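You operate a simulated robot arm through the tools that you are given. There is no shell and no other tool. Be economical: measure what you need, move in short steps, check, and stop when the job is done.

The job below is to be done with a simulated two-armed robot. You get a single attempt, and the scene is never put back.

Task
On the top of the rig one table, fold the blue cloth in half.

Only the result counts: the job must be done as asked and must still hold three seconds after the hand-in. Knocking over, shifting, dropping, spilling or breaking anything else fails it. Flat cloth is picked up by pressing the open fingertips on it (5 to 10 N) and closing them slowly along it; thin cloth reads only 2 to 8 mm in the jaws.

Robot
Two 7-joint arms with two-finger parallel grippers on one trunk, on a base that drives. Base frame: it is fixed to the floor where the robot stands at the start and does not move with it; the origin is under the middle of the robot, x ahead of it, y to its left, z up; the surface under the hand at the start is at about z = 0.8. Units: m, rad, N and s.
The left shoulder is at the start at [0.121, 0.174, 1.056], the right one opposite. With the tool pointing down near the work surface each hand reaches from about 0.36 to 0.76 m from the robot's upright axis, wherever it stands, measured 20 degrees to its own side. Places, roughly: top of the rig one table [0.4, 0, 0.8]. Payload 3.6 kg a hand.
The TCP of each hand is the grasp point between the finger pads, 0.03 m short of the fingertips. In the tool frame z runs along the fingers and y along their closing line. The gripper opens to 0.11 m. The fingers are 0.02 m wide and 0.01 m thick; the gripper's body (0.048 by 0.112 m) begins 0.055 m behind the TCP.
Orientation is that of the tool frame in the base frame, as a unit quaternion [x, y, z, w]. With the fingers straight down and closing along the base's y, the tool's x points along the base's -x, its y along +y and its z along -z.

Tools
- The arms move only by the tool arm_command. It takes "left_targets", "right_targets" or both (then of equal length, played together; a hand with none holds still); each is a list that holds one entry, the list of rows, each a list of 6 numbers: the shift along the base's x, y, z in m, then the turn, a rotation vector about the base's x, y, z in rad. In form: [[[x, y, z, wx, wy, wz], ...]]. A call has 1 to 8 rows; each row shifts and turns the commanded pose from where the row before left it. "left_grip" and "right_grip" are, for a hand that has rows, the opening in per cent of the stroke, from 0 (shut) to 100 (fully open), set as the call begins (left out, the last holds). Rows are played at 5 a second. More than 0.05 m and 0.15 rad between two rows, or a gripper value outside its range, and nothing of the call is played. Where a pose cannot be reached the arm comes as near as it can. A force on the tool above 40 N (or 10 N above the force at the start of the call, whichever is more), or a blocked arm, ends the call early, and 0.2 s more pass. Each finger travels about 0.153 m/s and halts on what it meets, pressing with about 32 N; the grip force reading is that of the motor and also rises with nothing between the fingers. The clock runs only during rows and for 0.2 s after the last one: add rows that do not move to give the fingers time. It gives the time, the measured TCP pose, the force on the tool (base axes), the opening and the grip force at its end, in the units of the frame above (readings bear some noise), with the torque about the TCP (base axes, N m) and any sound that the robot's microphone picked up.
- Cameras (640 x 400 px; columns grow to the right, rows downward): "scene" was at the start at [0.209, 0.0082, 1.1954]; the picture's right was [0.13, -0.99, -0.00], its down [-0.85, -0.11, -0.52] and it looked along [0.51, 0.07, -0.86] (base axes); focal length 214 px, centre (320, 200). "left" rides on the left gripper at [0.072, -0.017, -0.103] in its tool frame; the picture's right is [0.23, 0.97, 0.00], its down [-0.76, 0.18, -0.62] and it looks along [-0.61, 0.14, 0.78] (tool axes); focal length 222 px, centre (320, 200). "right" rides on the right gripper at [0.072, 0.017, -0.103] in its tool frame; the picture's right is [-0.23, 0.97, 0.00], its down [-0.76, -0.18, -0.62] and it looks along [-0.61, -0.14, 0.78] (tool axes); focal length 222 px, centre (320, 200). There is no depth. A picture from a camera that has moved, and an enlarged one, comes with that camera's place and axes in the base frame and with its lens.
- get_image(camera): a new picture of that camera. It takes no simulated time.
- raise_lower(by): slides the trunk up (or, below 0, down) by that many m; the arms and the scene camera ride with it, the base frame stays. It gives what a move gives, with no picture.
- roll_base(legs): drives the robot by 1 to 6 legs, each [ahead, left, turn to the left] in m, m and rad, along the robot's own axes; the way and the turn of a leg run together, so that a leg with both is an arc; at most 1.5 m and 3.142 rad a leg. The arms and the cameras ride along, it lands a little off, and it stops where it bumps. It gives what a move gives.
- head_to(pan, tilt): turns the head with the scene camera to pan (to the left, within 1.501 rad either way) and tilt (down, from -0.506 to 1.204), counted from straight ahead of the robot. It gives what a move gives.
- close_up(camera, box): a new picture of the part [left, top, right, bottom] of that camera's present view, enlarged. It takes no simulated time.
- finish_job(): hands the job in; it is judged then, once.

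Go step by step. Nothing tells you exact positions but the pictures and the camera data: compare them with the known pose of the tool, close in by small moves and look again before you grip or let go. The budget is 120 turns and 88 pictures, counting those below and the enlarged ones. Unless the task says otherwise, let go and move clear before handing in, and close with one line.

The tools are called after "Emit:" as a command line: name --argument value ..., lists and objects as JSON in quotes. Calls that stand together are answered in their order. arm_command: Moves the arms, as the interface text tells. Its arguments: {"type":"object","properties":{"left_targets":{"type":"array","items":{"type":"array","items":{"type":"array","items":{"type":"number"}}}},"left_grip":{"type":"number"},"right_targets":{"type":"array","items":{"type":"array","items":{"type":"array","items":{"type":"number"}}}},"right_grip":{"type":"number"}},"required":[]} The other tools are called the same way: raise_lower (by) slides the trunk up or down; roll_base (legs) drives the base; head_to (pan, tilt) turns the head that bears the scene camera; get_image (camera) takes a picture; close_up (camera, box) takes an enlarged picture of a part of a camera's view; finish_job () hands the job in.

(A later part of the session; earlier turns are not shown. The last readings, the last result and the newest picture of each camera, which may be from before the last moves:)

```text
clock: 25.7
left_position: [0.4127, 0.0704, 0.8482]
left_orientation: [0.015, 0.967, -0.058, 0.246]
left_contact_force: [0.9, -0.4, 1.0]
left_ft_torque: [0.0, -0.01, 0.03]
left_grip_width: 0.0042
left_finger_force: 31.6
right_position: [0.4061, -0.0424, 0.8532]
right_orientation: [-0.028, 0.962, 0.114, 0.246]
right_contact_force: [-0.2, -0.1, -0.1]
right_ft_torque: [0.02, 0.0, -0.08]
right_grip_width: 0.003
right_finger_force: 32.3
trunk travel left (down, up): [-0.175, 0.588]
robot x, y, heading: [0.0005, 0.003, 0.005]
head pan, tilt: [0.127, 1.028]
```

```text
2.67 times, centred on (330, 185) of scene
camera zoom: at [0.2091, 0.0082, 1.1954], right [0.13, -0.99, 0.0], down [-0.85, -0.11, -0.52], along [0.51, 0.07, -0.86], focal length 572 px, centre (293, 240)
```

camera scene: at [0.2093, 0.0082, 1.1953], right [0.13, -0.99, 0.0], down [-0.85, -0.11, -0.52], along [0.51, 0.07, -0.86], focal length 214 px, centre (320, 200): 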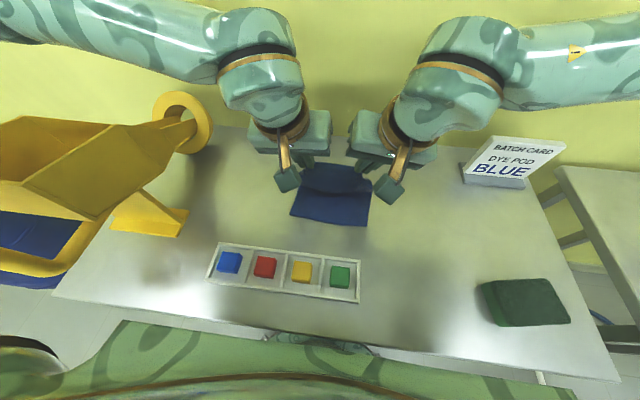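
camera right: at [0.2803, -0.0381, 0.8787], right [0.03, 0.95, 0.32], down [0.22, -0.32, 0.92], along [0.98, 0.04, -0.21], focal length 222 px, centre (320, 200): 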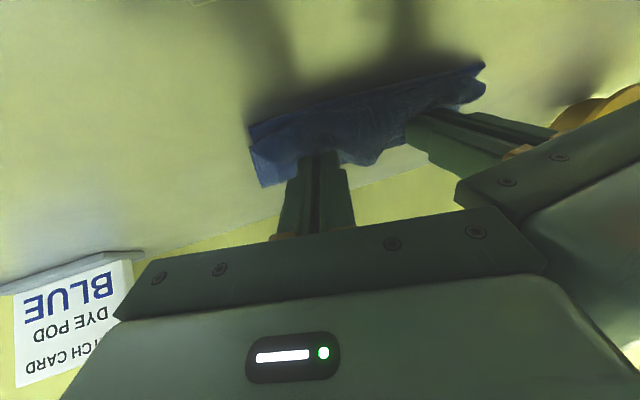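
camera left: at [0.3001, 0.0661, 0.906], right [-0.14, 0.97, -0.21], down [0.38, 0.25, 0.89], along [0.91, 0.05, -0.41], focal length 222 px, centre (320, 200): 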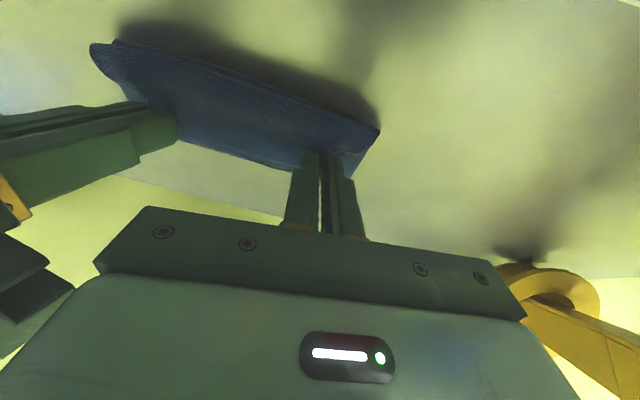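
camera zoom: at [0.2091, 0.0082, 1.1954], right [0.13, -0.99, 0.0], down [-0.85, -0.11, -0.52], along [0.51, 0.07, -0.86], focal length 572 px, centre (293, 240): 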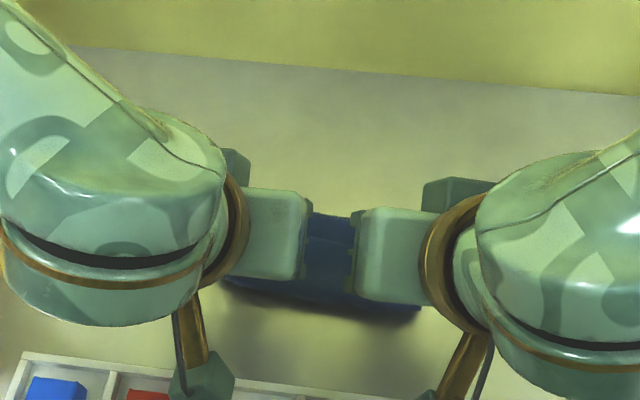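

The cloth is tidy again. I'll lower to just above the bottom layer, then release slightly.

Emit:
arm_command --left_targets '[[[-0.004, 0, -0.004, 0, 0, 0], [-0.004, 0, -0.005, 0, 0, 0], [0, 0, -0.002, 0, 0, 0], [0, 0, 0, 0, 0, 0]]]' --right_targets '[[[-0.001, 0, -0.006, 0, 0, 0], [-0.001, 0, -0.006, 0, 0, 0], [0, 0, -0.003, 0, 0, 0], [0, 0, 0, 0, 0, 0]]]'

Emit:
get_image --camera "left"

Emit:
get_image --camera "right"

```text
clock: 26.7
left_position: [0.4059, 0.0694, 0.8386]
left_orientation: [0.015, 0.967, -0.059, 0.248]
left_contact_force: [2.2, -0.3, 12.5]
left_ft_torque: [0.04, -0.18, 0.04]
left_grip_width: 0.0043
left_finger_force: 32.1
right_position: [0.4032, -0.0414, 0.8396]
right_orientation: [-0.029, 0.962, 0.116, 0.247]
right_contact_force: [1.6, 0.7, 5.8]
right_ft_torque: [-0.02, -0.05, -0.02]
right_grip_width: 0.003
right_finger_force: 32.3
trunk travel left (down, up): [-0.175, 0.588]
robot x, y, heading: [0.0016, -0.0014, 0.001]
head pan, tilt: [0.127, 1.028]
```

```text
59 pictures are left
camera left: at [0.2921, 0.0658, 0.8951], right [-0.14, 0.97, -0.21], down [0.38, 0.25, 0.89], along [0.91, 0.05, -0.4], focal length 222 px, centre (320, 200)
```

left: 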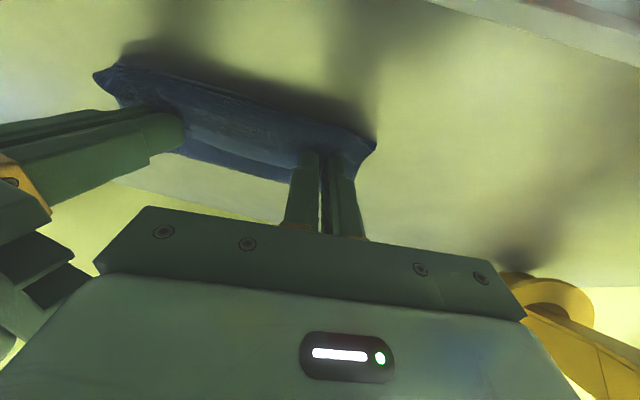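

```text
58 pictures are left
camera right: at [0.2885, -0.0491, 0.8965], right [0.09, 0.95, 0.31], down [0.4, -0.32, 0.86], along [0.91, 0.05, -0.4], focal length 222 px, centre (320, 200)
```

right: 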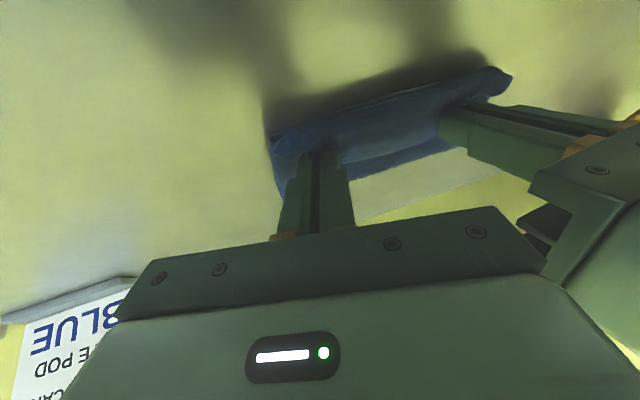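

The fold is in contact. I'll ease pressure, open a little and back out along the tool axis.

Emit:
arm_command --left_targets '[[[0, 0, 0.001, 0, 0, 0], [0, 0, 0, 0, 0, 0], [-0.004, 0, 0.008, 0, 0, 0], [-0.008, 0, 0.016, 0, 0, 0], [-0.01, 0, 0.025, 0, 0, 0], [0, 0.01, 0.03, 0, 0.1, 0], [0, 0.02, 0.03, 0, 0.1, 0]]]' --right_targets '[[[0, 0, 0.001, 0, 0, 0], [0, 0, 0, 0, 0, 0], [-0.004, 0, 0.008, 0, 0, 0], [-0.008, 0, 0.016, 0, 0, 0], [-0.01, 0, 0.025, 0, 0, 0], [0, -0.01, 0.03, 0, 0.1, 0], [0, -0.02, 0.03, 0, 0.1, 0]]]' --left_grip 18 --right_grip 18

Emit:
get_image --camera "scene"

Emit:
get_image --camera "left"

```text
clock: 28.3
left_position: [0.3928, 0.0891, 0.9466]
left_orientation: [0.009, 0.987, -0.06, 0.15]
left_contact_force: [-0.4, 0.0, -0.2]
left_ft_torque: [0.0, 0.02, -0.02]
left_grip_width: 0.0196
left_finger_force: 0.0
left hand out of reach, approached as far as the arm can: row 4, 5
right_position: [0.3884, -0.0634, 0.9484]
right_orientation: [-0.018, 0.982, 0.116, 0.149]
right_contact_force: [-0.1, 0.0, 0.4]
right_ft_torque: [0.04, 0.03, 0.02]
right_grip_width: 0.0194
right_finger_force: 0.1
right hand out of reach, approached as far as the arm can: row 5
trunk travel left (down, up): [-0.175, 0.588]
robot x, y, heading: [0.0033, -0.0032, -0.0]
head pan, tilt: [0.127, 1.028]
```

```text
57 pictures are left
camera scene: at [0.2085, 0.0083, 1.1955], right [0.13, -0.99, 0.0], down [-0.85, -0.11, -0.52], along [0.51, 0.07, -0.86], focal length 214 px, centre (320, 200)
```

scene: 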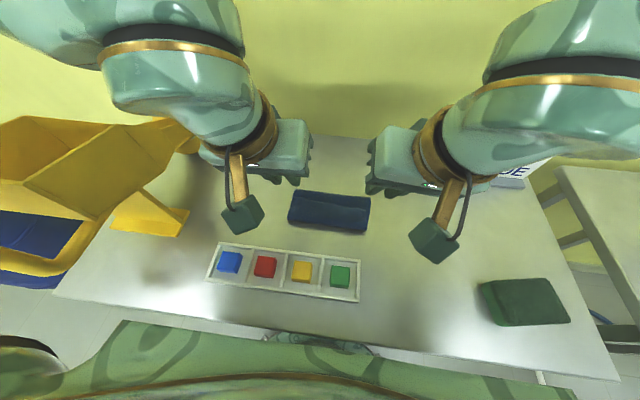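

```text
56 pictures are left
camera left: at [0.2945, 0.085, 1.0248], right [-0.18, 0.97, -0.18], down [0.55, 0.25, 0.8], along [0.81, 0.05, -0.58], focal length 222 px, centre (320, 200)
```

left: 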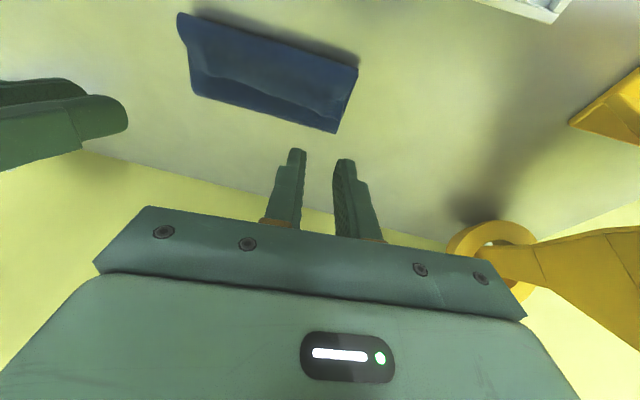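

Nicely folded at first sight. I'll move the hands apart and look closely.

Emit:
arm_command --left_targets '[[[0, 0.03, 0.01, 0, 0.1, 0], [0, 0.04, 0.01, 0, 0.1, 0], [0, 0.04, 0, 0.06, 0.1, 0], [0, 0, 0, 0.06, 0, 0]]]' --right_targets '[[[0, -0.03, 0.01, 0, 0.1, 0], [0, -0.04, 0.01, 0, 0.1, 0], [0, -0.04, 0, -0.12, 0.1, 0], [0, 0, 0, -0.12, 0, 0]]]'

Emit:
close_up --camera "scene" --box '[270, 170, 390, 250]'

Emit:
close_up --camera "left" --box '[0, 0, 360, 225]'

Emit:
get_image --camera "right"

```text
refused: row 3 steps farther than a row can; nothing moved
```

```text
5.00 times, centred on (330, 210) of scene
camera zoom: at [0.2085, 0.0083, 1.1955], right [0.13, -0.99, 0.0], down [-0.85, -0.11, -0.52], along [0.51, 0.07, -0.86], focal length 1072 px, centre (270, 150)
```

zoom: 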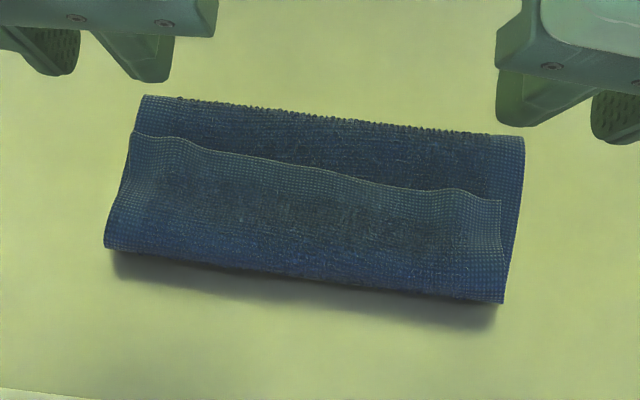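

```text
1.78 times, centred on (180, 112) of left
camera zoom: at [0.2945, 0.085, 1.0248], right [-0.18, 0.97, -0.18], down [0.55, 0.25, 0.8], along [0.81, 0.05, -0.58], focal length 395 px, centre (569, 356)
```

zoom: 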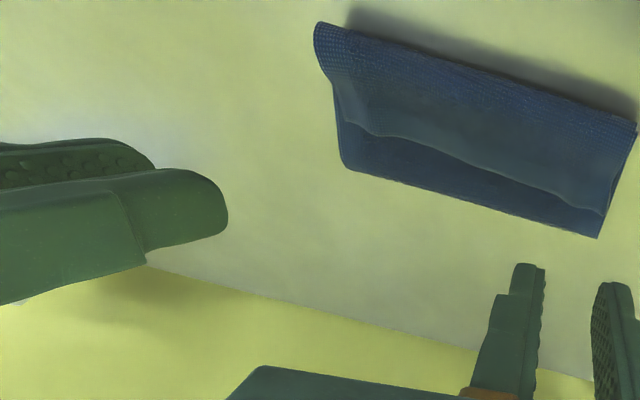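

```text
53 pictures are left
camera right: at [0.2883, -0.0707, 1.0273], right [0.15, 0.95, 0.29], down [0.56, -0.32, 0.76], along [0.81, 0.05, -0.58], focal length 222 px, centre (320, 200)
```

right: 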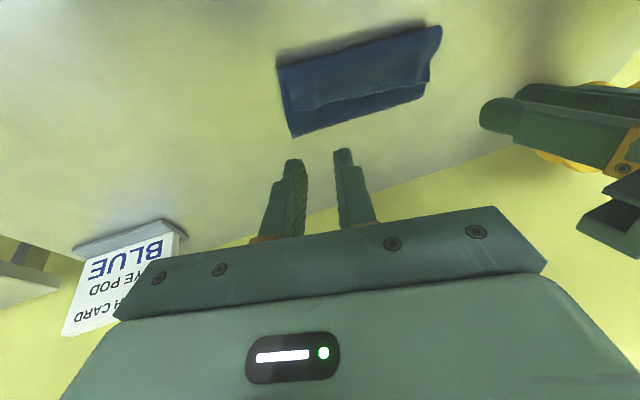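

The held edge curled back: about 5 cm of it lies doubled on top, with the far fold near x 0.457 and the loose edge near x 0.425. I'll grip that edge again with only a small overlap, keeping the hands leaned slightly apart and tipped forward, then re-lay it under tension.

Emit:
arm_command --left_targets '[[[0.01, -0.001, 0, 0, 0.1, 0], [0.01, -0.001, 0, 0, 0.1, 0], [0.01, -0.002, -0.01, 0, 0.1, 0], [0.01, -0.002, -0.02, 0, 0.1, 0], [0.001, -0.0015, -0.03, 0, 0.1, 0], [0, 0, 0, 0, 0, 0]]]' --right_targets '[[[0.01, 0.004, 0, -0.03, 0.1, 0], [0.01, 0.004, 0, -0.03, 0.1, 0], [0.01, 0.004, -0.01, -0.03, 0.1, 0], [0.008, 0.005, -0.02, -0.03, 0.1, 0], [0, 0.005, -0.03, 0, 0.1, 0], [0, 0, 0, 0, 0, 0]]]' --left_grip 20 --right_grip 20

Emit:
get_image --camera "left"

Emit:
get_image --camera "right"

Emit:
close_up --camera "scene" --box '[240, 120, 420, 250]'

```text
clock: 29.7
left_position: [0.4349, 0.0807, 0.8868]
left_orientation: [-0.007, 0.993, -0.06, -0.1]
left_contact_force: [-0.2, 0.3, 0.8]
left_ft_torque: [-0.04, -0.02, -0.02]
left_grip_width: 0.0219
left_finger_force: 0.0
right_position: [0.4256, -0.0413, 0.8874]
right_orientation: [0.0, 0.993, 0.06, -0.1]
right_contact_force: [-1.2, -0.3, -0.4]
right_ft_torque: [-0.01, 0.0, -0.02]
right_grip_width: 0.0222
right_finger_force: 0.0
trunk travel left (down, up): [-0.175, 0.588]
robot x, y, heading: [0.0021, -0.0031, 0.001]
head pan, tilt: [0.127, 1.028]
```

```text
52 pictures are left
camera left: at [0.3867, 0.0767, 1.0043], right [-0.25, 0.97, -0.07], down [0.87, 0.25, 0.43], along [0.44, 0.05, -0.9], focal length 222 px, centre (320, 200)
```

left: 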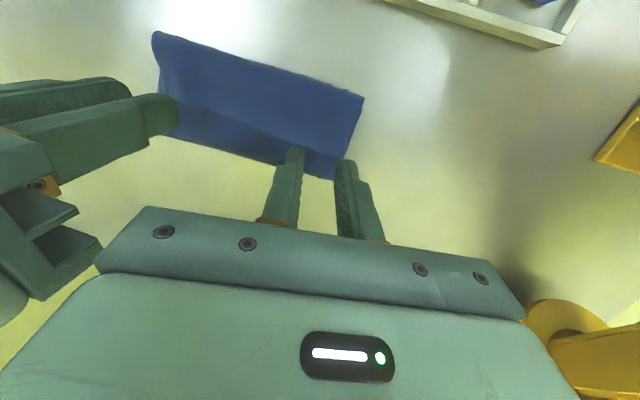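

```text
51 pictures are left
camera right: at [0.3747, -0.0377, 1.0047], right [0.23, 0.97, 0.07], down [0.87, -0.24, 0.43], along [0.44, -0.04, -0.9], focal length 222 px, centre (320, 200)
```

right: 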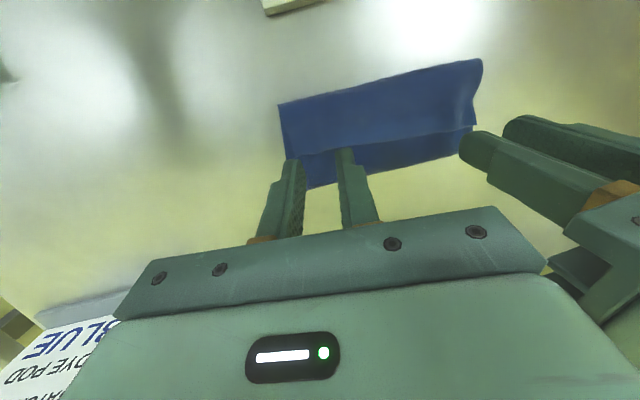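

```text
3.08 times, centred on (330, 185) of scene
camera zoom: at [0.2084, 0.0082, 1.1956], right [0.13, -0.99, 0.0], down [-0.85, -0.11, -0.52], along [0.51, 0.07, -0.86], focal length 660 px, centre (289, 246)
```

zoom: 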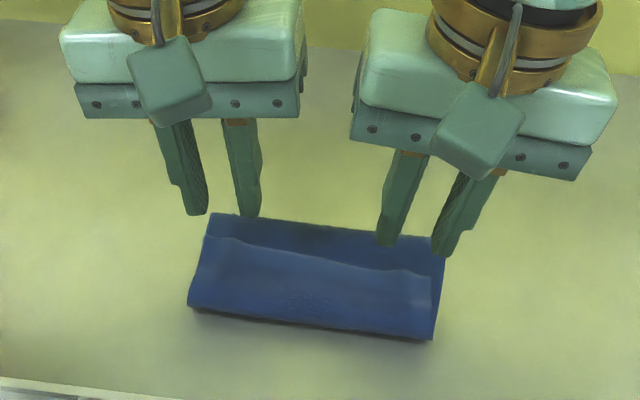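

Emit:
close_up --camera "left" --box '[140, 20, 400, 190]'

Emit:
close_up --camera "right" --box '[250, 40, 510, 210]'

```text
2.35 times, centred on (270, 105) of left
camera zoom: at [0.3867, 0.0767, 1.0043], right [-0.25, 0.97, -0.07], down [0.87, 0.25, 0.43], along [0.44, 0.05, -0.9], focal length 523 px, centre (438, 424)
```

zoom: 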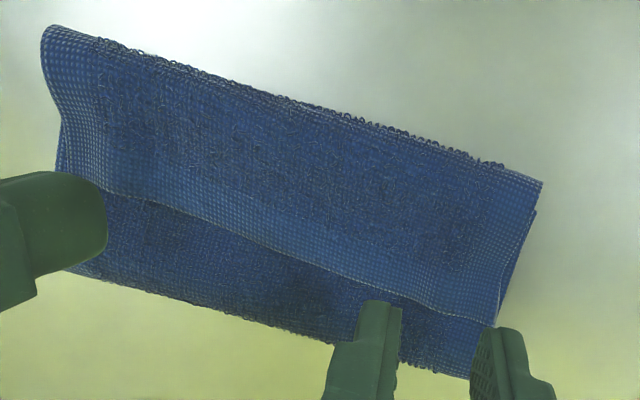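

```text
2.35 times, centred on (380, 125) of right
camera zoom: at [0.3747, -0.0377, 1.0047], right [0.23, 0.97, 0.07], down [0.87, -0.24, 0.43], along [0.44, -0.04, -0.9], focal length 523 px, centre (179, 376)
```

zoom: 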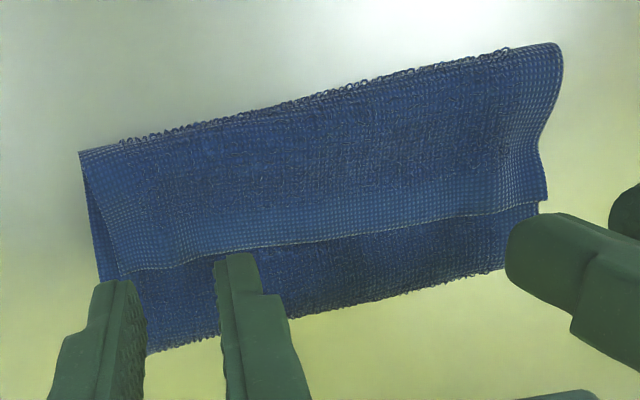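

Loose edge confirmed at (0.433, 0.097) to (0.420, −0.055). I'll shift slightly inward and descend.

Emit:
arm_command --left_targets '[[[0, -0.003, -0.012, 0, 0, 0], [0, 0, -0.012, 0, 0, 0], [0, 0, -0.008, 0, 0, 0], [0, 0, -0.004, 0, 0, 0], [0, 0, 0, 0, 0, 0]]]' --right_targets '[[[0, 0.003, -0.012, 0, 0, 0], [0, 0, -0.012, 0, 0, 0], [0, 0, -0.008, 0, 0, 0], [0, 0, -0.004, 0, 0, 0], [0, 0, 0, 0, 0, 0]]]'

Emit:
close_up --camera "left" --box '[140, 20, 400, 190]'

Emit:
close_up --camera "right" --box '[250, 40, 510, 210]'

```text
clock: 30.9
left_position: [0.4368, 0.0786, 0.85]
left_orientation: [-0.006, 0.993, -0.06, -0.099]
left_contact_force: [-0.1, 0.0, -0.1]
left_ft_torque: [-0.04, -0.02, 0.01]
left_grip_width: 0.0222
left_finger_force: 0.1
right_position: [0.427, -0.0399, 0.8506]
right_orientation: [0.0, 0.993, 0.059, -0.1]
right_contact_force: [-0.7, -0.4, 0.7]
right_ft_torque: [0.01, 0.04, -0.01]
right_grip_width: 0.0218
right_finger_force: 0.1
trunk travel left (down, up): [-0.175, 0.588]
robot x, y, heading: [-0.0015, -0.0024, -0.0]
head pan, tilt: [0.127, 1.028]
```

```text
2.35 times, centred on (270, 105) of left
camera zoom: at [0.3881, 0.075, 0.9675], right [-0.25, 0.97, -0.07], down [0.86, 0.25, 0.43], along [0.44, 0.05, -0.9], focal length 523 px, centre (438, 424)
```

zoom: 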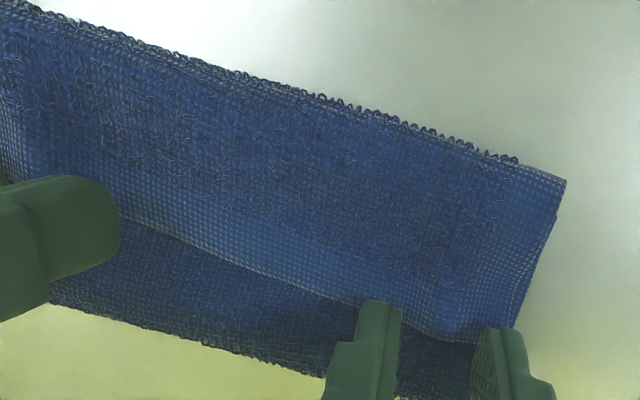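

```text
2.35 times, centred on (380, 125) of right
camera zoom: at [0.376, -0.0356, 0.9684], right [0.24, 0.97, 0.07], down [0.87, -0.24, 0.43], along [0.44, -0.04, -0.9], focal length 523 px, centre (179, 376)
```

zoom: 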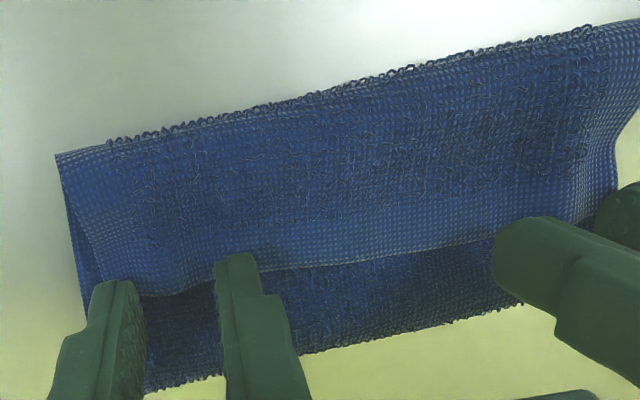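

Emit:
arm_command --left_targets '[[[-0.003, -0.001, -0.003, 0, 0, 0], [0, 0, -0.003, 0, 0, 0], [0, 0, -0.002, 0, 0, 0], [0, 0, 0, 0, 0, 0]]]' --right_targets '[[[-0.002, 0.001, -0.003, 0, 0, 0], [0, 0, -0.003, 0, 0, 0], [0, 0, -0.002, 0, 0, 0], [0, 0, 0, 0, 0, 0]]]'

```text
clock: 31.9
left_position: [0.4328, 0.0776, 0.8428]
left_orientation: [-0.006, 0.993, -0.059, -0.099]
left_contact_force: [0.2, -0.1, 0.5]
left_ft_torque: [0.0, 0.0, 0.0]
left_grip_width: 0.0216
left_finger_force: 0.0
right_position: [0.4259, -0.0379, 0.8444]
right_orientation: [0.0, 0.993, 0.059, -0.101]
right_contact_force: [0.6, 0.6, -1.0]
right_ft_torque: [-0.03, -0.02, -0.02]
right_grip_width: 0.0221
right_finger_force: 0.1
trunk travel left (down, up): [-0.175, 0.588]
robot x, y, heading: [0.0035, 0.0005, 0.005]
head pan, tilt: [0.127, 1.028]
```

Emit:
arm_command --left_targets '[[[0, 0, -0.002, 0, 0, 0], [0, 0, -0.002, 0, 0, 0], [0, 0, 0, 0, 0, 0]]]' --right_targets '[[[0, 0, -0.003, 0, 0, 0], [0, 0, -0.002, 0, 0, 0], [0, 0, 0, 0, 0, 0]]]'

Emit:
close_up --camera "left" --box '[140, 20, 400, 190]'

```text
clock: 32.7
left_position: [0.4339, 0.0771, 0.8384]
left_orientation: [-0.007, 0.993, -0.06, -0.099]
left_contact_force: [0.1, 0.9, 5.0]
left_ft_torque: [0.05, -0.01, 0.0]
left_grip_width: 0.0218
left_finger_force: 0.1
right_position: [0.426, -0.0389, 0.839]
right_orientation: [0.0, 0.993, 0.059, -0.1]
right_contact_force: [0.9, -0.2, 3.7]
right_ft_torque: [-0.02, 0.04, 0.02]
right_grip_width: 0.0214
right_finger_force: 0.1
trunk travel left (down, up): [-0.175, 0.588]
robot x, y, heading: [0.0031, 0.0004, 0.002]
head pan, tilt: [0.127, 1.028]
```

```text
2.35 times, centred on (270, 105) of left
camera zoom: at [0.384, 0.0735, 0.9561], right [-0.25, 0.97, -0.07], down [0.86, 0.25, 0.43], along [0.44, 0.05, -0.9], focal length 523 px, centre (438, 424)
```

zoom: 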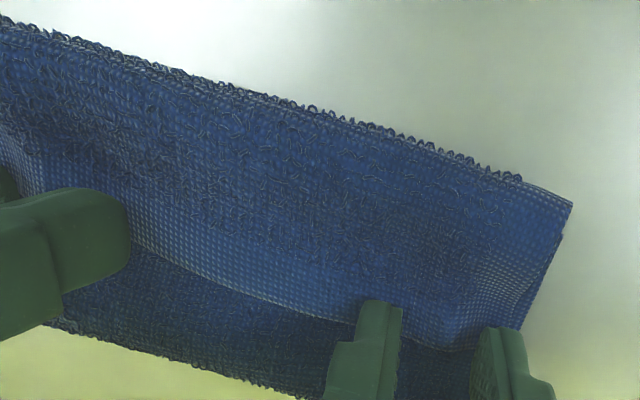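

Pressing at 4–5 N. I'll press a touch more and close in steps.

Emit:
arm_command --left_targets '[[[0, 0, -0.001, 0, 0, 0], [0, 0, 0, 0, 0, 0]]]' --right_targets '[[[0, 0, -0.001, 0, 0, 0], [0, 0, 0, 0, 0, 0]]]' --left_grip 16 --right_grip 16

Emit:
arm_command --left_targets '[[[0, 0, 0, 0, 0, 0]]]' --right_targets '[[[0, 0, 0, 0, 0, 0]]]' --left_grip 11 --right_grip 11

Emit:
arm_command --left_targets '[[[0, 0, 0, 0, 0, 0]]]' --right_targets '[[[0, 0, 0, 0, 0, 0]]]' --left_grip 6 --right_grip 6

Emit:
arm_command --left_targets '[[[0, 0, 0, 0, 0, 0], [0, 0, 0, 0, 0, 0]]]' --right_targets '[[[0, 0, 0, 0, 0, 0], [0, 0, 0, 0, 0, 0]]]' --left_grip 0 --right_grip 0

Emit:
close_up --camera "left" --box '[140, 20, 400, 190]'

Emit:
close_up --camera "right" --box '[250, 40, 510, 210]'

```text
clock: 33.3
left_position: [0.4329, 0.0774, 0.8387]
left_orientation: [-0.006, 0.993, -0.061, -0.099]
left_contact_force: [-0.1, -1.6, 7.2]
left_ft_torque: [0.07, 0.01, 0.0]
left_grip_width: 0.0168
left_finger_force: 0.1
right_position: [0.4246, -0.0386, 0.8396]
right_orientation: [0.0, 0.993, 0.06, -0.1]
right_contact_force: [0.5, 0.3, 2.9]
right_ft_torque: [-0.02, 0.04, 0.01]
right_grip_width: 0.0172
right_finger_force: 0.0
trunk travel left (down, up): [-0.175, 0.588]
robot x, y, heading: [-0.0002, 0.0024, 0.001]
head pan, tilt: [0.127, 1.028]
```

```text
clock: 33.7
left_position: [0.4332, 0.0775, 0.8384]
left_orientation: [-0.006, 0.993, -0.06, -0.099]
left_contact_force: [-0.4, -1.2, 6.9]
left_ft_torque: [0.03, 0.03, 0.0]
left_grip_width: 0.0109
left_finger_force: 0.0
right_position: [0.426, -0.0388, 0.8389]
right_orientation: [0.001, 0.993, 0.059, -0.1]
right_contact_force: [0.2, 0.5, 3.4]
right_ft_torque: [0.0, 0.02, 0.04]
right_grip_width: 0.0118
right_finger_force: 0.0
trunk travel left (down, up): [-0.175, 0.588]
robot x, y, heading: [0.0018, 0.0016, 0.001]
head pan, tilt: [0.127, 1.028]
```

```text
clock: 34.1
left_position: [0.4332, 0.0764, 0.8391]
left_orientation: [-0.006, 0.993, -0.06, -0.099]
left_contact_force: [0.5, -2.7, 5.2]
left_ft_torque: [-0.05, 0.04, 0.04]
left_grip_width: 0.0072
left_finger_force: 0.4
right_position: [0.4242, -0.0387, 0.8388]
right_orientation: [0.0, 0.993, 0.059, -0.1]
right_contact_force: [-0.3, 2.2, 2.9]
right_ft_torque: [0.05, 0.03, -0.01]
right_grip_width: 0.0074
right_finger_force: 0.9
trunk travel left (down, up): [-0.175, 0.588]
robot x, y, heading: [-0.0042, 0.0017, 0.003]
head pan, tilt: [0.127, 1.028]
```

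```text
clock: 34.7
left_position: [0.4342, 0.0772, 0.8384]
left_orientation: [-0.006, 0.993, -0.059, -0.099]
left_contact_force: [-0.1, -9.9, 5.0]
left_ft_torque: [-0.28, 0.01, 0.16]
left_grip_width: 0.0031
left_finger_force: 31.6
right_position: [0.4259, -0.0387, 0.8403]
right_orientation: [0.0, 0.993, 0.06, -0.1]
right_contact_force: [0.2, 11.1, 2.4]
right_ft_torque: [0.32, 0.02, -0.1]
right_grip_width: 0.0029
right_finger_force: 32.0
trunk travel left (down, up): [-0.175, 0.588]
robot x, y, heading: [0.0014, 0.0004, 0.003]
head pan, tilt: [0.127, 1.028]
```

```text
2.35 times, centred on (270, 105) of left
camera zoom: at [0.3834, 0.0731, 0.9552], right [-0.25, 0.97, -0.07], down [0.86, 0.25, 0.44], along [0.44, 0.05, -0.9], focal length 523 px, centre (438, 424)
```

zoom: 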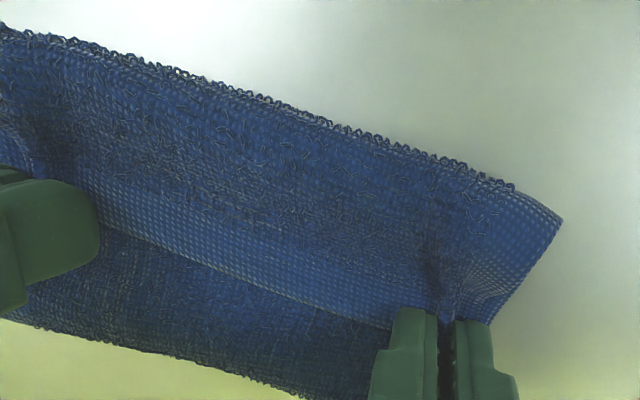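

```text
2.35 times, centred on (380, 125) of right
camera zoom: at [0.3739, -0.0346, 0.9566], right [0.23, 0.97, 0.07], down [0.87, -0.24, 0.43], along [0.44, -0.04, -0.9], focal length 523 px, centre (179, 376)
```

zoom: 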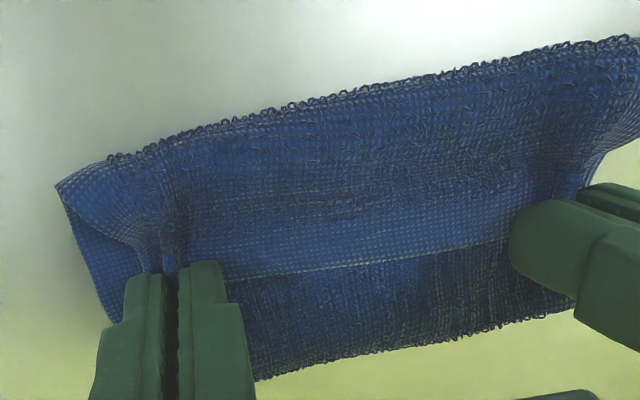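

Both hands hold only the top edge. I'll lift up and slightly forward to unroll everything, then look.

Emit:
arm_command --left_targets '[[[0, -0.002, 0.015, 0, 0, 0], [0.005, 0, 0.02, 0, 0, 0], [0.015, 0, 0.02, 0, 0, 0], [0.02, 0, 0.015, 0, 0, 0], [0.02, 0, 0.01, 0, 0, 0], [0.01, 0, 0.005, 0, 0, 0], [0, 0, 0, 0, 0, 0]]]' --right_targets '[[[0.002, 0.002, 0.015, 0, 0, 0], [0.006, 0, 0.02, 0, 0, 0], [0.016, 0, 0.02, 0, 0, 0], [0.021, 0, 0.015, 0, 0, 0], [0.021, 0, 0.01, 0, 0, 0], [0.011, 0, 0.005, 0, 0, 0], [0, 0, 0, 0, 0, 0]]]'

Emit:
close_up --camera "scene" --box '[220, 80, 440, 260]'

Emit:
get_image --camera "left"

```text
clock: 36.3
left_position: [0.504, 0.075, 0.9227]
left_orientation: [-0.007, 0.993, -0.06, -0.1]
left_contact_force: [0.8, -1.5, -0.2]
left_ft_torque: [-0.06, -0.02, 0.02]
left_grip_width: 0.0031
left_finger_force: 31.5
right_position: [0.5021, -0.0358, 0.9234]
right_orientation: [0.001, 0.993, 0.06, -0.1]
right_contact_force: [0.0, 1.6, 0.4]
right_ft_torque: [-0.01, 0.01, -0.03]
right_grip_width: 0.0028
right_finger_force: 32.2
trunk travel left (down, up): [-0.175, 0.588]
robot x, y, heading: [0.0025, 0.0031, 0.0]
head pan, tilt: [0.127, 1.028]
```

```text
2.22 times, centred on (330, 170) of scene
camera zoom: at [0.2092, 0.0083, 1.1953], right [0.13, -0.99, 0.0], down [-0.85, -0.11, -0.52], along [0.51, 0.07, -0.86], focal length 477 px, centre (298, 267)
```

zoom: 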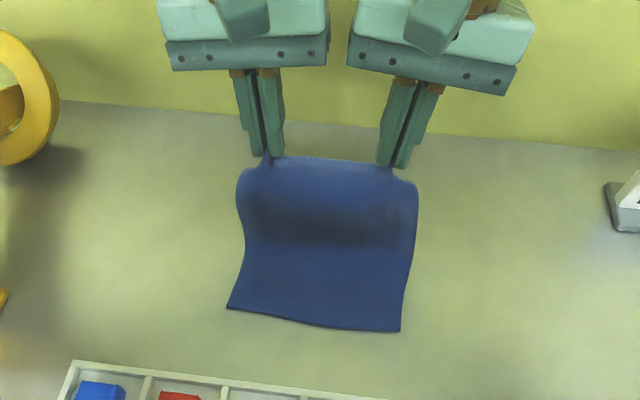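

```text
41 pictures are left
camera left: at [0.4545, 0.0704, 1.0395], right [-0.25, 0.97, -0.07], down [0.87, 0.25, 0.43], along [0.44, 0.05, -0.9], focal length 222 px, centre (320, 200)
```

left: 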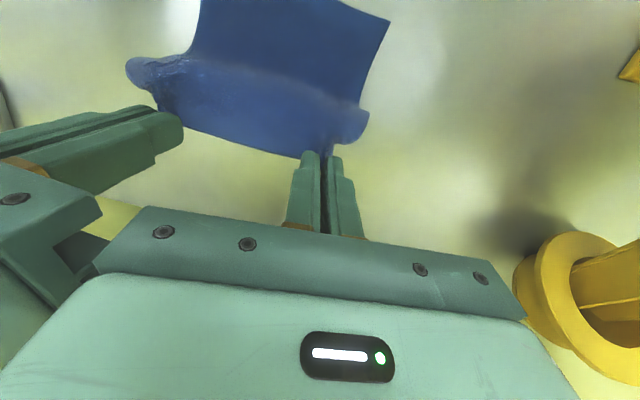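

The cloth is straight again: near edge at x≈0.389, so the fold should be at x≈0.489. To gain room for tilting the hands back, I'll lower a little and back the base up 5 cm, which also carries the edge along the arc.

Emit:
arm_command --left_targets '[[[-0.006, 0, -0.005, 0, -0.08, 0], [-0.006, 0, -0.005, 0, -0.08, 0]]]' --right_targets '[[[-0.005, 0, -0.005, 0, -0.08, 0], [-0.005, 0, -0.005, 0, -0.08, 0]]]'

Emit:
roll_base --legs '[[-0.05, 0, 0]]'

Emit:
close_up --camera "scene" --box '[220, 80, 440, 260]'

```text
clock: 36.9
left_position: [0.4918, 0.0754, 0.9117]
left_orientation: [-0.001, 0.998, -0.061, -0.019]
left_contact_force: [0.5, -2.9, -0.6]
left_ft_torque: [-0.08, -0.02, 0.03]
left_grip_width: 0.0032
left_finger_force: 32.7
right_position: [0.494, -0.0344, 0.9132]
right_orientation: [-0.004, 0.998, 0.059, -0.021]
right_contact_force: [-0.5, 3.5, 0.4]
right_ft_torque: [0.04, -0.01, -0.02]
right_grip_width: 0.0029
right_finger_force: 32.1
trunk travel left (down, up): [-0.175, 0.588]
robot x, y, heading: [-0.0006, 0.0003, -0.001]
head pan, tilt: [0.127, 1.028]
```

```text
clock: 37.8
left_position: [0.4401, 0.0763, 0.9118]
left_orientation: [-0.001, 0.998, -0.061, -0.019]
left_contact_force: [-0.4, -3.1, -0.2]
left_ft_torque: [-0.09, -0.02, 0.02]
left_grip_width: 0.0031
left_finger_force: 32.1
right_position: [0.4416, -0.0357, 0.9146]
right_orientation: [-0.005, 0.998, 0.06, -0.02]
right_contact_force: [0.0, 3.4, 1.0]
right_ft_torque: [0.07, -0.01, -0.02]
right_grip_width: 0.0034
right_finger_force: 31.9
trunk travel left (down, up): [-0.175, 0.588]
robot x, y, heading: [-0.0511, 0.0008, -0.001]
head pan, tilt: [0.127, 1.028]
```

```text
2.22 times, centred on (330, 170) of scene
camera zoom: at [0.1579, 0.0083, 1.1958], right [0.13, -0.99, 0.0], down [-0.85, -0.11, -0.52], along [0.51, 0.07, -0.86], focal length 477 px, centre (298, 267)
```

zoom: 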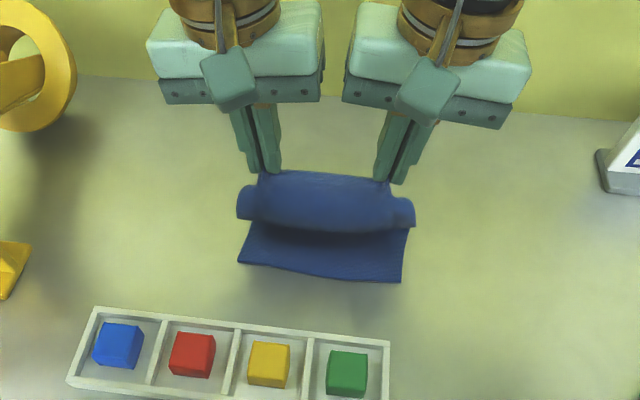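

Holding well, and the near edge hasn't moved. Next I'll tilt the hands back in steps while following the arc.

Emit:
arm_command --left_targets '[[[-0.0067, 0, -0.0046, 0, -0.1, 0], [-0.0067, 0, -0.0046, 0, -0.1, 0], [-0.0067, 0, -0.0046, 0, -0.1, 0], [-0.0067, 0, -0.0046, 0, -0.1, 0], [-0.0067, 0, -0.0046, 0, -0.1, 0], [0, 0, 0, 0, 0, 0]]]' --right_targets '[[[-0.0067, 0, -0.005, 0, -0.1, 0], [-0.0067, 0, -0.005, 0, -0.1, 0], [-0.0067, 0, -0.005, 0, -0.1, 0], [-0.0067, 0, -0.005, 0, -0.1, 0], [-0.0067, 0, -0.005, 0, -0.1, 0], [0, 0, 0, 0, 0, 0]]]'

Emit:
get_image --camera "left"

```text
clock: 39.2
left_position: [0.4079, 0.0744, 0.8892]
left_orientation: [0.013, 0.972, -0.059, 0.228]
left_contact_force: [-0.4, -2.9, 0.1]
left_ft_torque: [-0.08, -0.01, 0.04]
left_grip_width: 0.0029
left_finger_force: 32.2
right_position: [0.4106, -0.0346, 0.8877]
right_orientation: [-0.019, 0.972, 0.057, 0.227]
right_contact_force: [-0.4, 3.2, -0.3]
right_ft_torque: [0.06, 0.03, -0.04]
right_grip_width: 0.0029
right_finger_force: 31.8
trunk travel left (down, up): [-0.175, 0.588]
robot x, y, heading: [-0.0513, 0.0026, -0.002]
head pan, tilt: [0.127, 1.028]
```

```text
39 pictures are left
camera left: at [0.2979, 0.0718, 0.9503], right [-0.15, 0.97, -0.21], down [0.42, 0.25, 0.87], along [0.9, 0.05, -0.44], focal length 222 px, centre (320, 200)
```

left: 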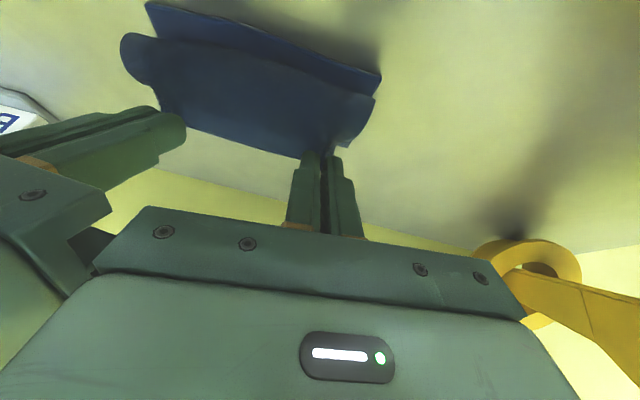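

The edge is now held over the near half. Releasing from this height should let the stiff cloth unbend and fall toward the near edge. I'll add a bit more tilt, then open both hands together.

Emit:
arm_command --left_targets '[[[-0.0035, 0, -0.002, 0, -0.1, 0], [-0.0035, 0, -0.002, 0, -0.1, 0], [0, 0, 0, 0, 0, 0]]]' --right_targets '[[[-0.005, 0, -0.001, 0, -0.1, 0], [-0.005, 0, -0.001, 0, -0.1, 0], [0, 0, 0, 0, 0, 0]]]'

Emit:
get_image --camera "left"

Emit:
get_image --camera "scene"

```text
clock: 40.0
left_position: [0.4025, 0.0762, 0.8852]
left_orientation: [0.02, 0.944, -0.058, 0.325]
left_contact_force: [-0.2, -2.0, -0.9]
left_ft_torque: [-0.04, -0.02, -0.01]
left_grip_width: 0.0033
left_finger_force: 31.5
right_position: [0.3996, -0.0353, 0.8863]
right_orientation: [-0.024, 0.945, 0.054, 0.323]
right_contact_force: [0.3, 1.6, 0.7]
right_ft_torque: [0.07, 0.0, -0.02]
right_grip_width: 0.0029
right_finger_force: 32.1
trunk travel left (down, up): [-0.175, 0.588]
robot x, y, heading: [-0.0495, -0.0002, -0.002]
head pan, tilt: [0.127, 1.028]
```

```text
38 pictures are left
camera left: at [0.281, 0.0721, 0.9228], right [-0.11, 0.97, -0.23], down [0.23, 0.25, 0.94], along [0.97, 0.05, -0.25], focal length 222 px, centre (320, 200)
```

left: 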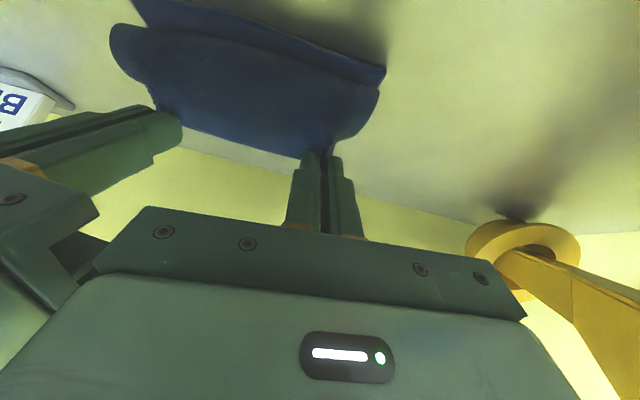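

```text
37 pictures are left
camera scene: at [0.1598, 0.0083, 1.1953], right [0.13, -0.99, 0.0], down [-0.85, -0.11, -0.52], along [0.51, 0.07, -0.86], focal length 214 px, centre (320, 200)
```

scene: 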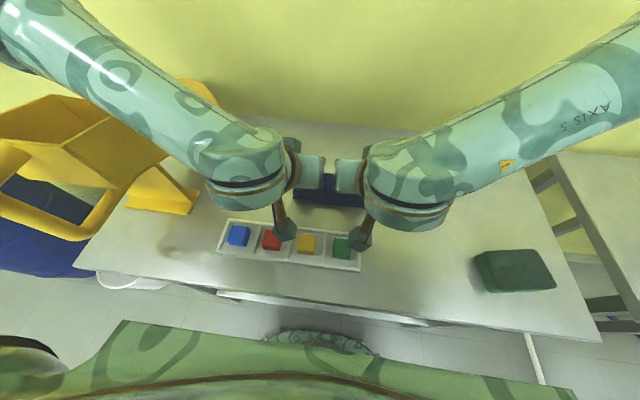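

The reach is comfortable now, so I'll tilt further about the fingertips before releasing.

Emit:
arm_command --left_targets '[[[-0.002, 0, -0.002, 0, -0.1, 0], [-0.002, 0, -0.002, 0, -0.1, 0], [-0.002, 0, -0.002, 0, -0.1, 0], [-0.002, 0, -0.002, 0, -0.1, 0], [0, 0, 0, 0, 0, 0]]]' --right_targets '[[[-0.002, 0, -0.002, 0, -0.1, 0], [-0.002, 0, -0.002, 0, -0.1, 0], [-0.002, 0, -0.002, 0, -0.1, 0], [-0.002, 0, -0.002, 0, -0.1, 0], [0, 0, 0, 0, 0, 0]]]'

Emit:
get_image --camera "left"

Emit:
get_image --camera "scene"

```text
clock: 41.2
left_position: [0.3982, 0.065, 0.8814]
left_orientation: [0.023, 0.877, -0.037, 0.479]
left_contact_force: [4.6, 9.6, 1.7]
left_ft_torque: [-0.55, 0.31, -0.17]
left_grip_width: 0.0034
left_finger_force: 31.8
left hand out of reach, approached as far as the arm can: row 2, 3, 4
right_position: [0.3921, -0.0347, 0.8786]
right_orientation: [-0.035, 0.862, 0.047, 0.503]
right_contact_force: [-4.4, -8.9, -1.3]
right_ft_torque: [0.41, -0.29, 0.61]
right_grip_width: 0.0031
right_finger_force: 32.3
trunk travel left (down, up): [-0.175, 0.588]
robot x, y, heading: [-0.0474, -0.0007, 0.003]
head pan, tilt: [0.127, 1.028]
```

```text
36 pictures are left
camera left: at [0.2716, 0.0579, 0.8773], right [-0.05, 0.97, -0.23], down [-0.1, 0.23, 0.97], along [0.99, 0.07, 0.08], focal length 222 px, centre (320, 200)
```

left: 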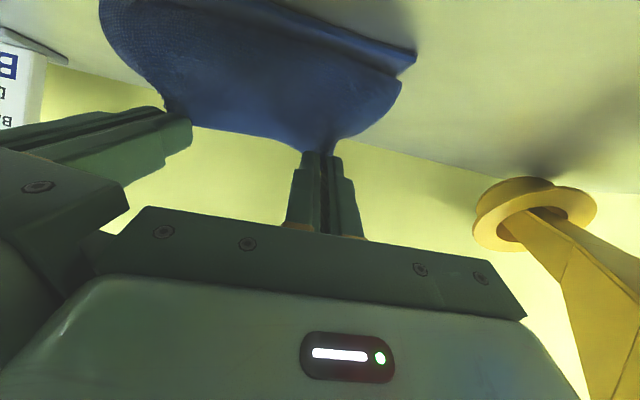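

```text
35 pictures are left
camera scene: at [0.1596, 0.0086, 1.1953], right [0.13, -0.99, 0.0], down [-0.85, -0.11, -0.52], along [0.51, 0.07, -0.86], focal length 214 px, centre (320, 200)
```

scene: 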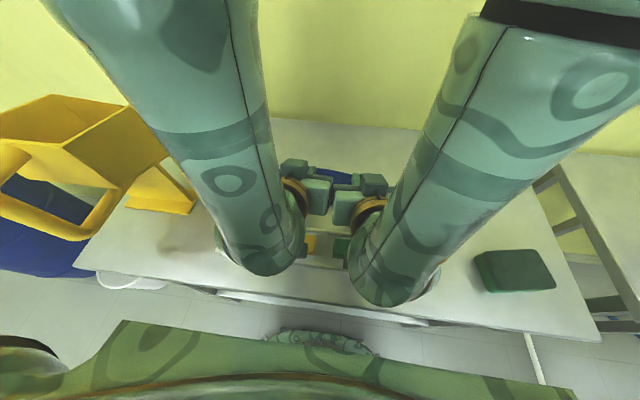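

The top layer now rises smoothly to the jaws. I'll ease the hands apart, lower slightly, then open and back out along the tool axis.

Emit:
arm_command --left_targets '[[[0, 0.005, -0.004, 0, 0, 0], [-0.003, 0.002, -0.004, 0, 0, 0], [0, 0, 0, 0, 0, 0]]]' --right_targets '[[[0, -0.002, -0.002, 0, 0, 0], [-0.001, 0, -0.002, 0, 0, 0], [0, 0, 0, 0, 0, 0]]]'

Emit:
arm_command --left_targets '[[[0, 0, 0, 0, 0, 0], [0, 0, 0, 0, 0, 0]]]' --right_targets '[[[0, 0, 0, 0, 0, 0], [0, 0, 0, 0, 0, 0]]]' --left_grip 18 --right_grip 18

Emit:
get_image --camera "left"

```text
clock: 41.6
left_position: [0.3963, 0.0617, 0.883]
left_orientation: [0.025, 0.876, -0.039, 0.48]
left_contact_force: [0.2, 2.7, 0.5]
left_ft_torque: [-0.15, -0.01, -0.12]
left_grip_width: 0.0031
left_finger_force: 31.9
left hand out of reach, approached as far as the arm can: row 1
right_position: [0.3925, -0.039, 0.8775]
right_orientation: [-0.03, 0.862, 0.043, 0.504]
right_contact_force: [-0.2, -1.5, -1.0]
right_ft_torque: [0.1, 0.0, 0.01]
right_grip_width: 0.0031
right_finger_force: 31.8
trunk travel left (down, up): [-0.175, 0.588]
robot x, y, heading: [-0.0491, -0.0023, 0.001]
head pan, tilt: [0.127, 1.028]
stopped in row 1 (left hand): the force on the tool passed its limit at 48 N (the readings are from after the stop); the commanded pose is now the measured one
```

```text
clock: 42.2
left_position: [0.3953, 0.0618, 0.8837]
left_orientation: [0.025, 0.876, -0.039, 0.48]
left_contact_force: [-0.6, 2.5, 2.0]
left_ft_torque: [-0.18, 0.07, -0.16]
left_grip_width: 0.0197
left_finger_force: 0.1
right_position: [0.3926, -0.0389, 0.8787]
right_orientation: [-0.029, 0.862, 0.043, 0.504]
right_contact_force: [0.9, -3.0, -1.6]
right_ft_torque: [0.08, -0.03, 0.1]
right_grip_width: 0.0197
right_finger_force: 0.1
trunk travel left (down, up): [-0.175, 0.588]
robot x, y, heading: [-0.0486, 0.0015, -0.003]
head pan, tilt: [0.127, 1.028]
```

```text
34 pictures are left
camera left: at [0.2699, 0.0559, 0.8792], right [-0.04, 0.97, -0.24], down [-0.1, 0.23, 0.97], along [0.99, 0.07, 0.09], focal length 222 px, centre (320, 200)
```

left: 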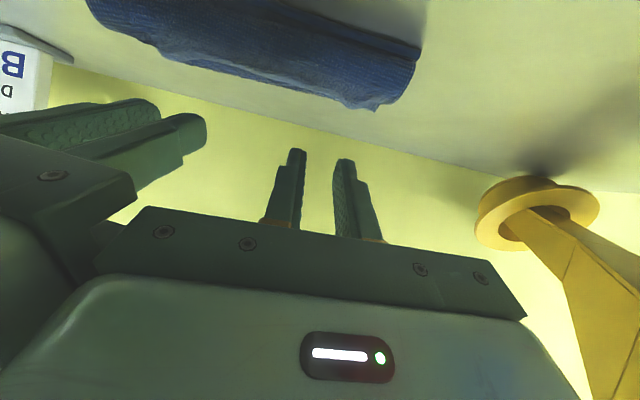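

The cloth dropped from the jaws. I'll raise the hands, then spread them.

Emit:
arm_command --left_targets '[[[0, 0.002, 0.03, 0, 0.05, 0], [0, 0.005, 0.03, 0, 0.1, 0], [0, 0.01, 0.03, 0, 0.1, 0], [0, 0.02, 0.02, 0, 0.1, 0], [0, 0.03, 0.01, 0, 0.1, 0], [0, 0.04, 0, 0, 0.1, 0], [0, 0.04, 0, 0, 0.1, 0], [0, 0.02, 0, 0, 0.1, 0]]]' --right_targets '[[[0, -0.002, 0.03, 0, 0.05, 0], [0, -0.005, 0.03, 0, 0.1, 0], [0, -0.01, 0.03, 0, 0.1, 0], [0, -0.02, 0.02, 0, 0.1, 0], [0, -0.03, 0.01, 0, 0.1, 0], [0, -0.04, 0, 0, 0.1, 0], [0, -0.04, 0, 0, 0.1, 0], [0, -0.02, 0, 0, 0.1, 0]]]'

Emit:
get_image --camera "scene"

Emit:
close_up --camera "scene" --box '[260, 150, 400, 250]'

```text
clock: 44.0
left_position: [0.402, 0.2244, 1.0017]
left_orientation: [0.007, 0.991, -0.046, 0.124]
left_contact_force: [-0.7, -0.1, 0.3]
left_ft_torque: [-0.01, 0.01, 0.0]
left_grip_width: 0.0196
left_finger_force: 0.0
left hand out of reach, approached as far as the arm can: row 1
right_position: [0.3929, -0.2057, 0.9964]
right_orientation: [-0.012, 0.987, 0.053, 0.152]
right_contact_force: [0.4, 0.7, -0.2]
right_ft_torque: [0.03, 0.01, 0.02]
right_grip_width: 0.0201
right_finger_force: 0.0
trunk travel left (down, up): [-0.175, 0.588]
robot x, y, heading: [-0.0471, -0.0023, 0.001]
head pan, tilt: [0.127, 1.028]
```

```text
33 pictures are left
camera scene: at [0.16, 0.0084, 1.1953], right [0.13, -0.99, 0.0], down [-0.85, -0.11, -0.52], along [0.51, 0.07, -0.86], focal length 214 px, centre (320, 200)
```

scene: 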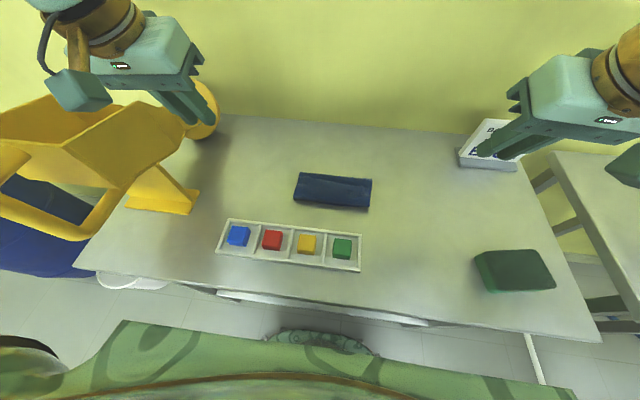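

```text
4.00 times, centred on (330, 200) of scene
camera zoom: at [0.16, 0.0084, 1.1953], right [0.13, -0.99, 0.0], down [-0.85, -0.11, -0.52], along [0.51, 0.07, -0.86], focal length 858 px, centre (280, 200)
```

zoom: 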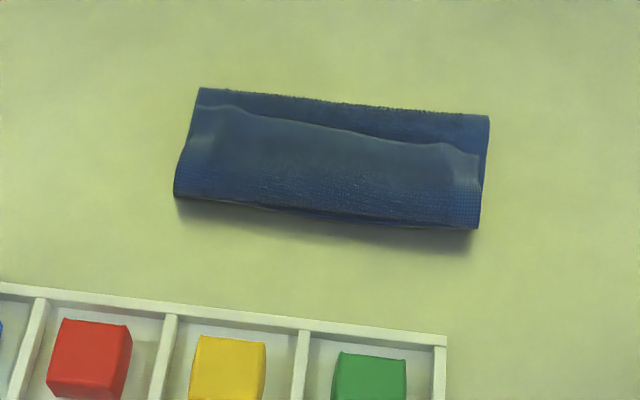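

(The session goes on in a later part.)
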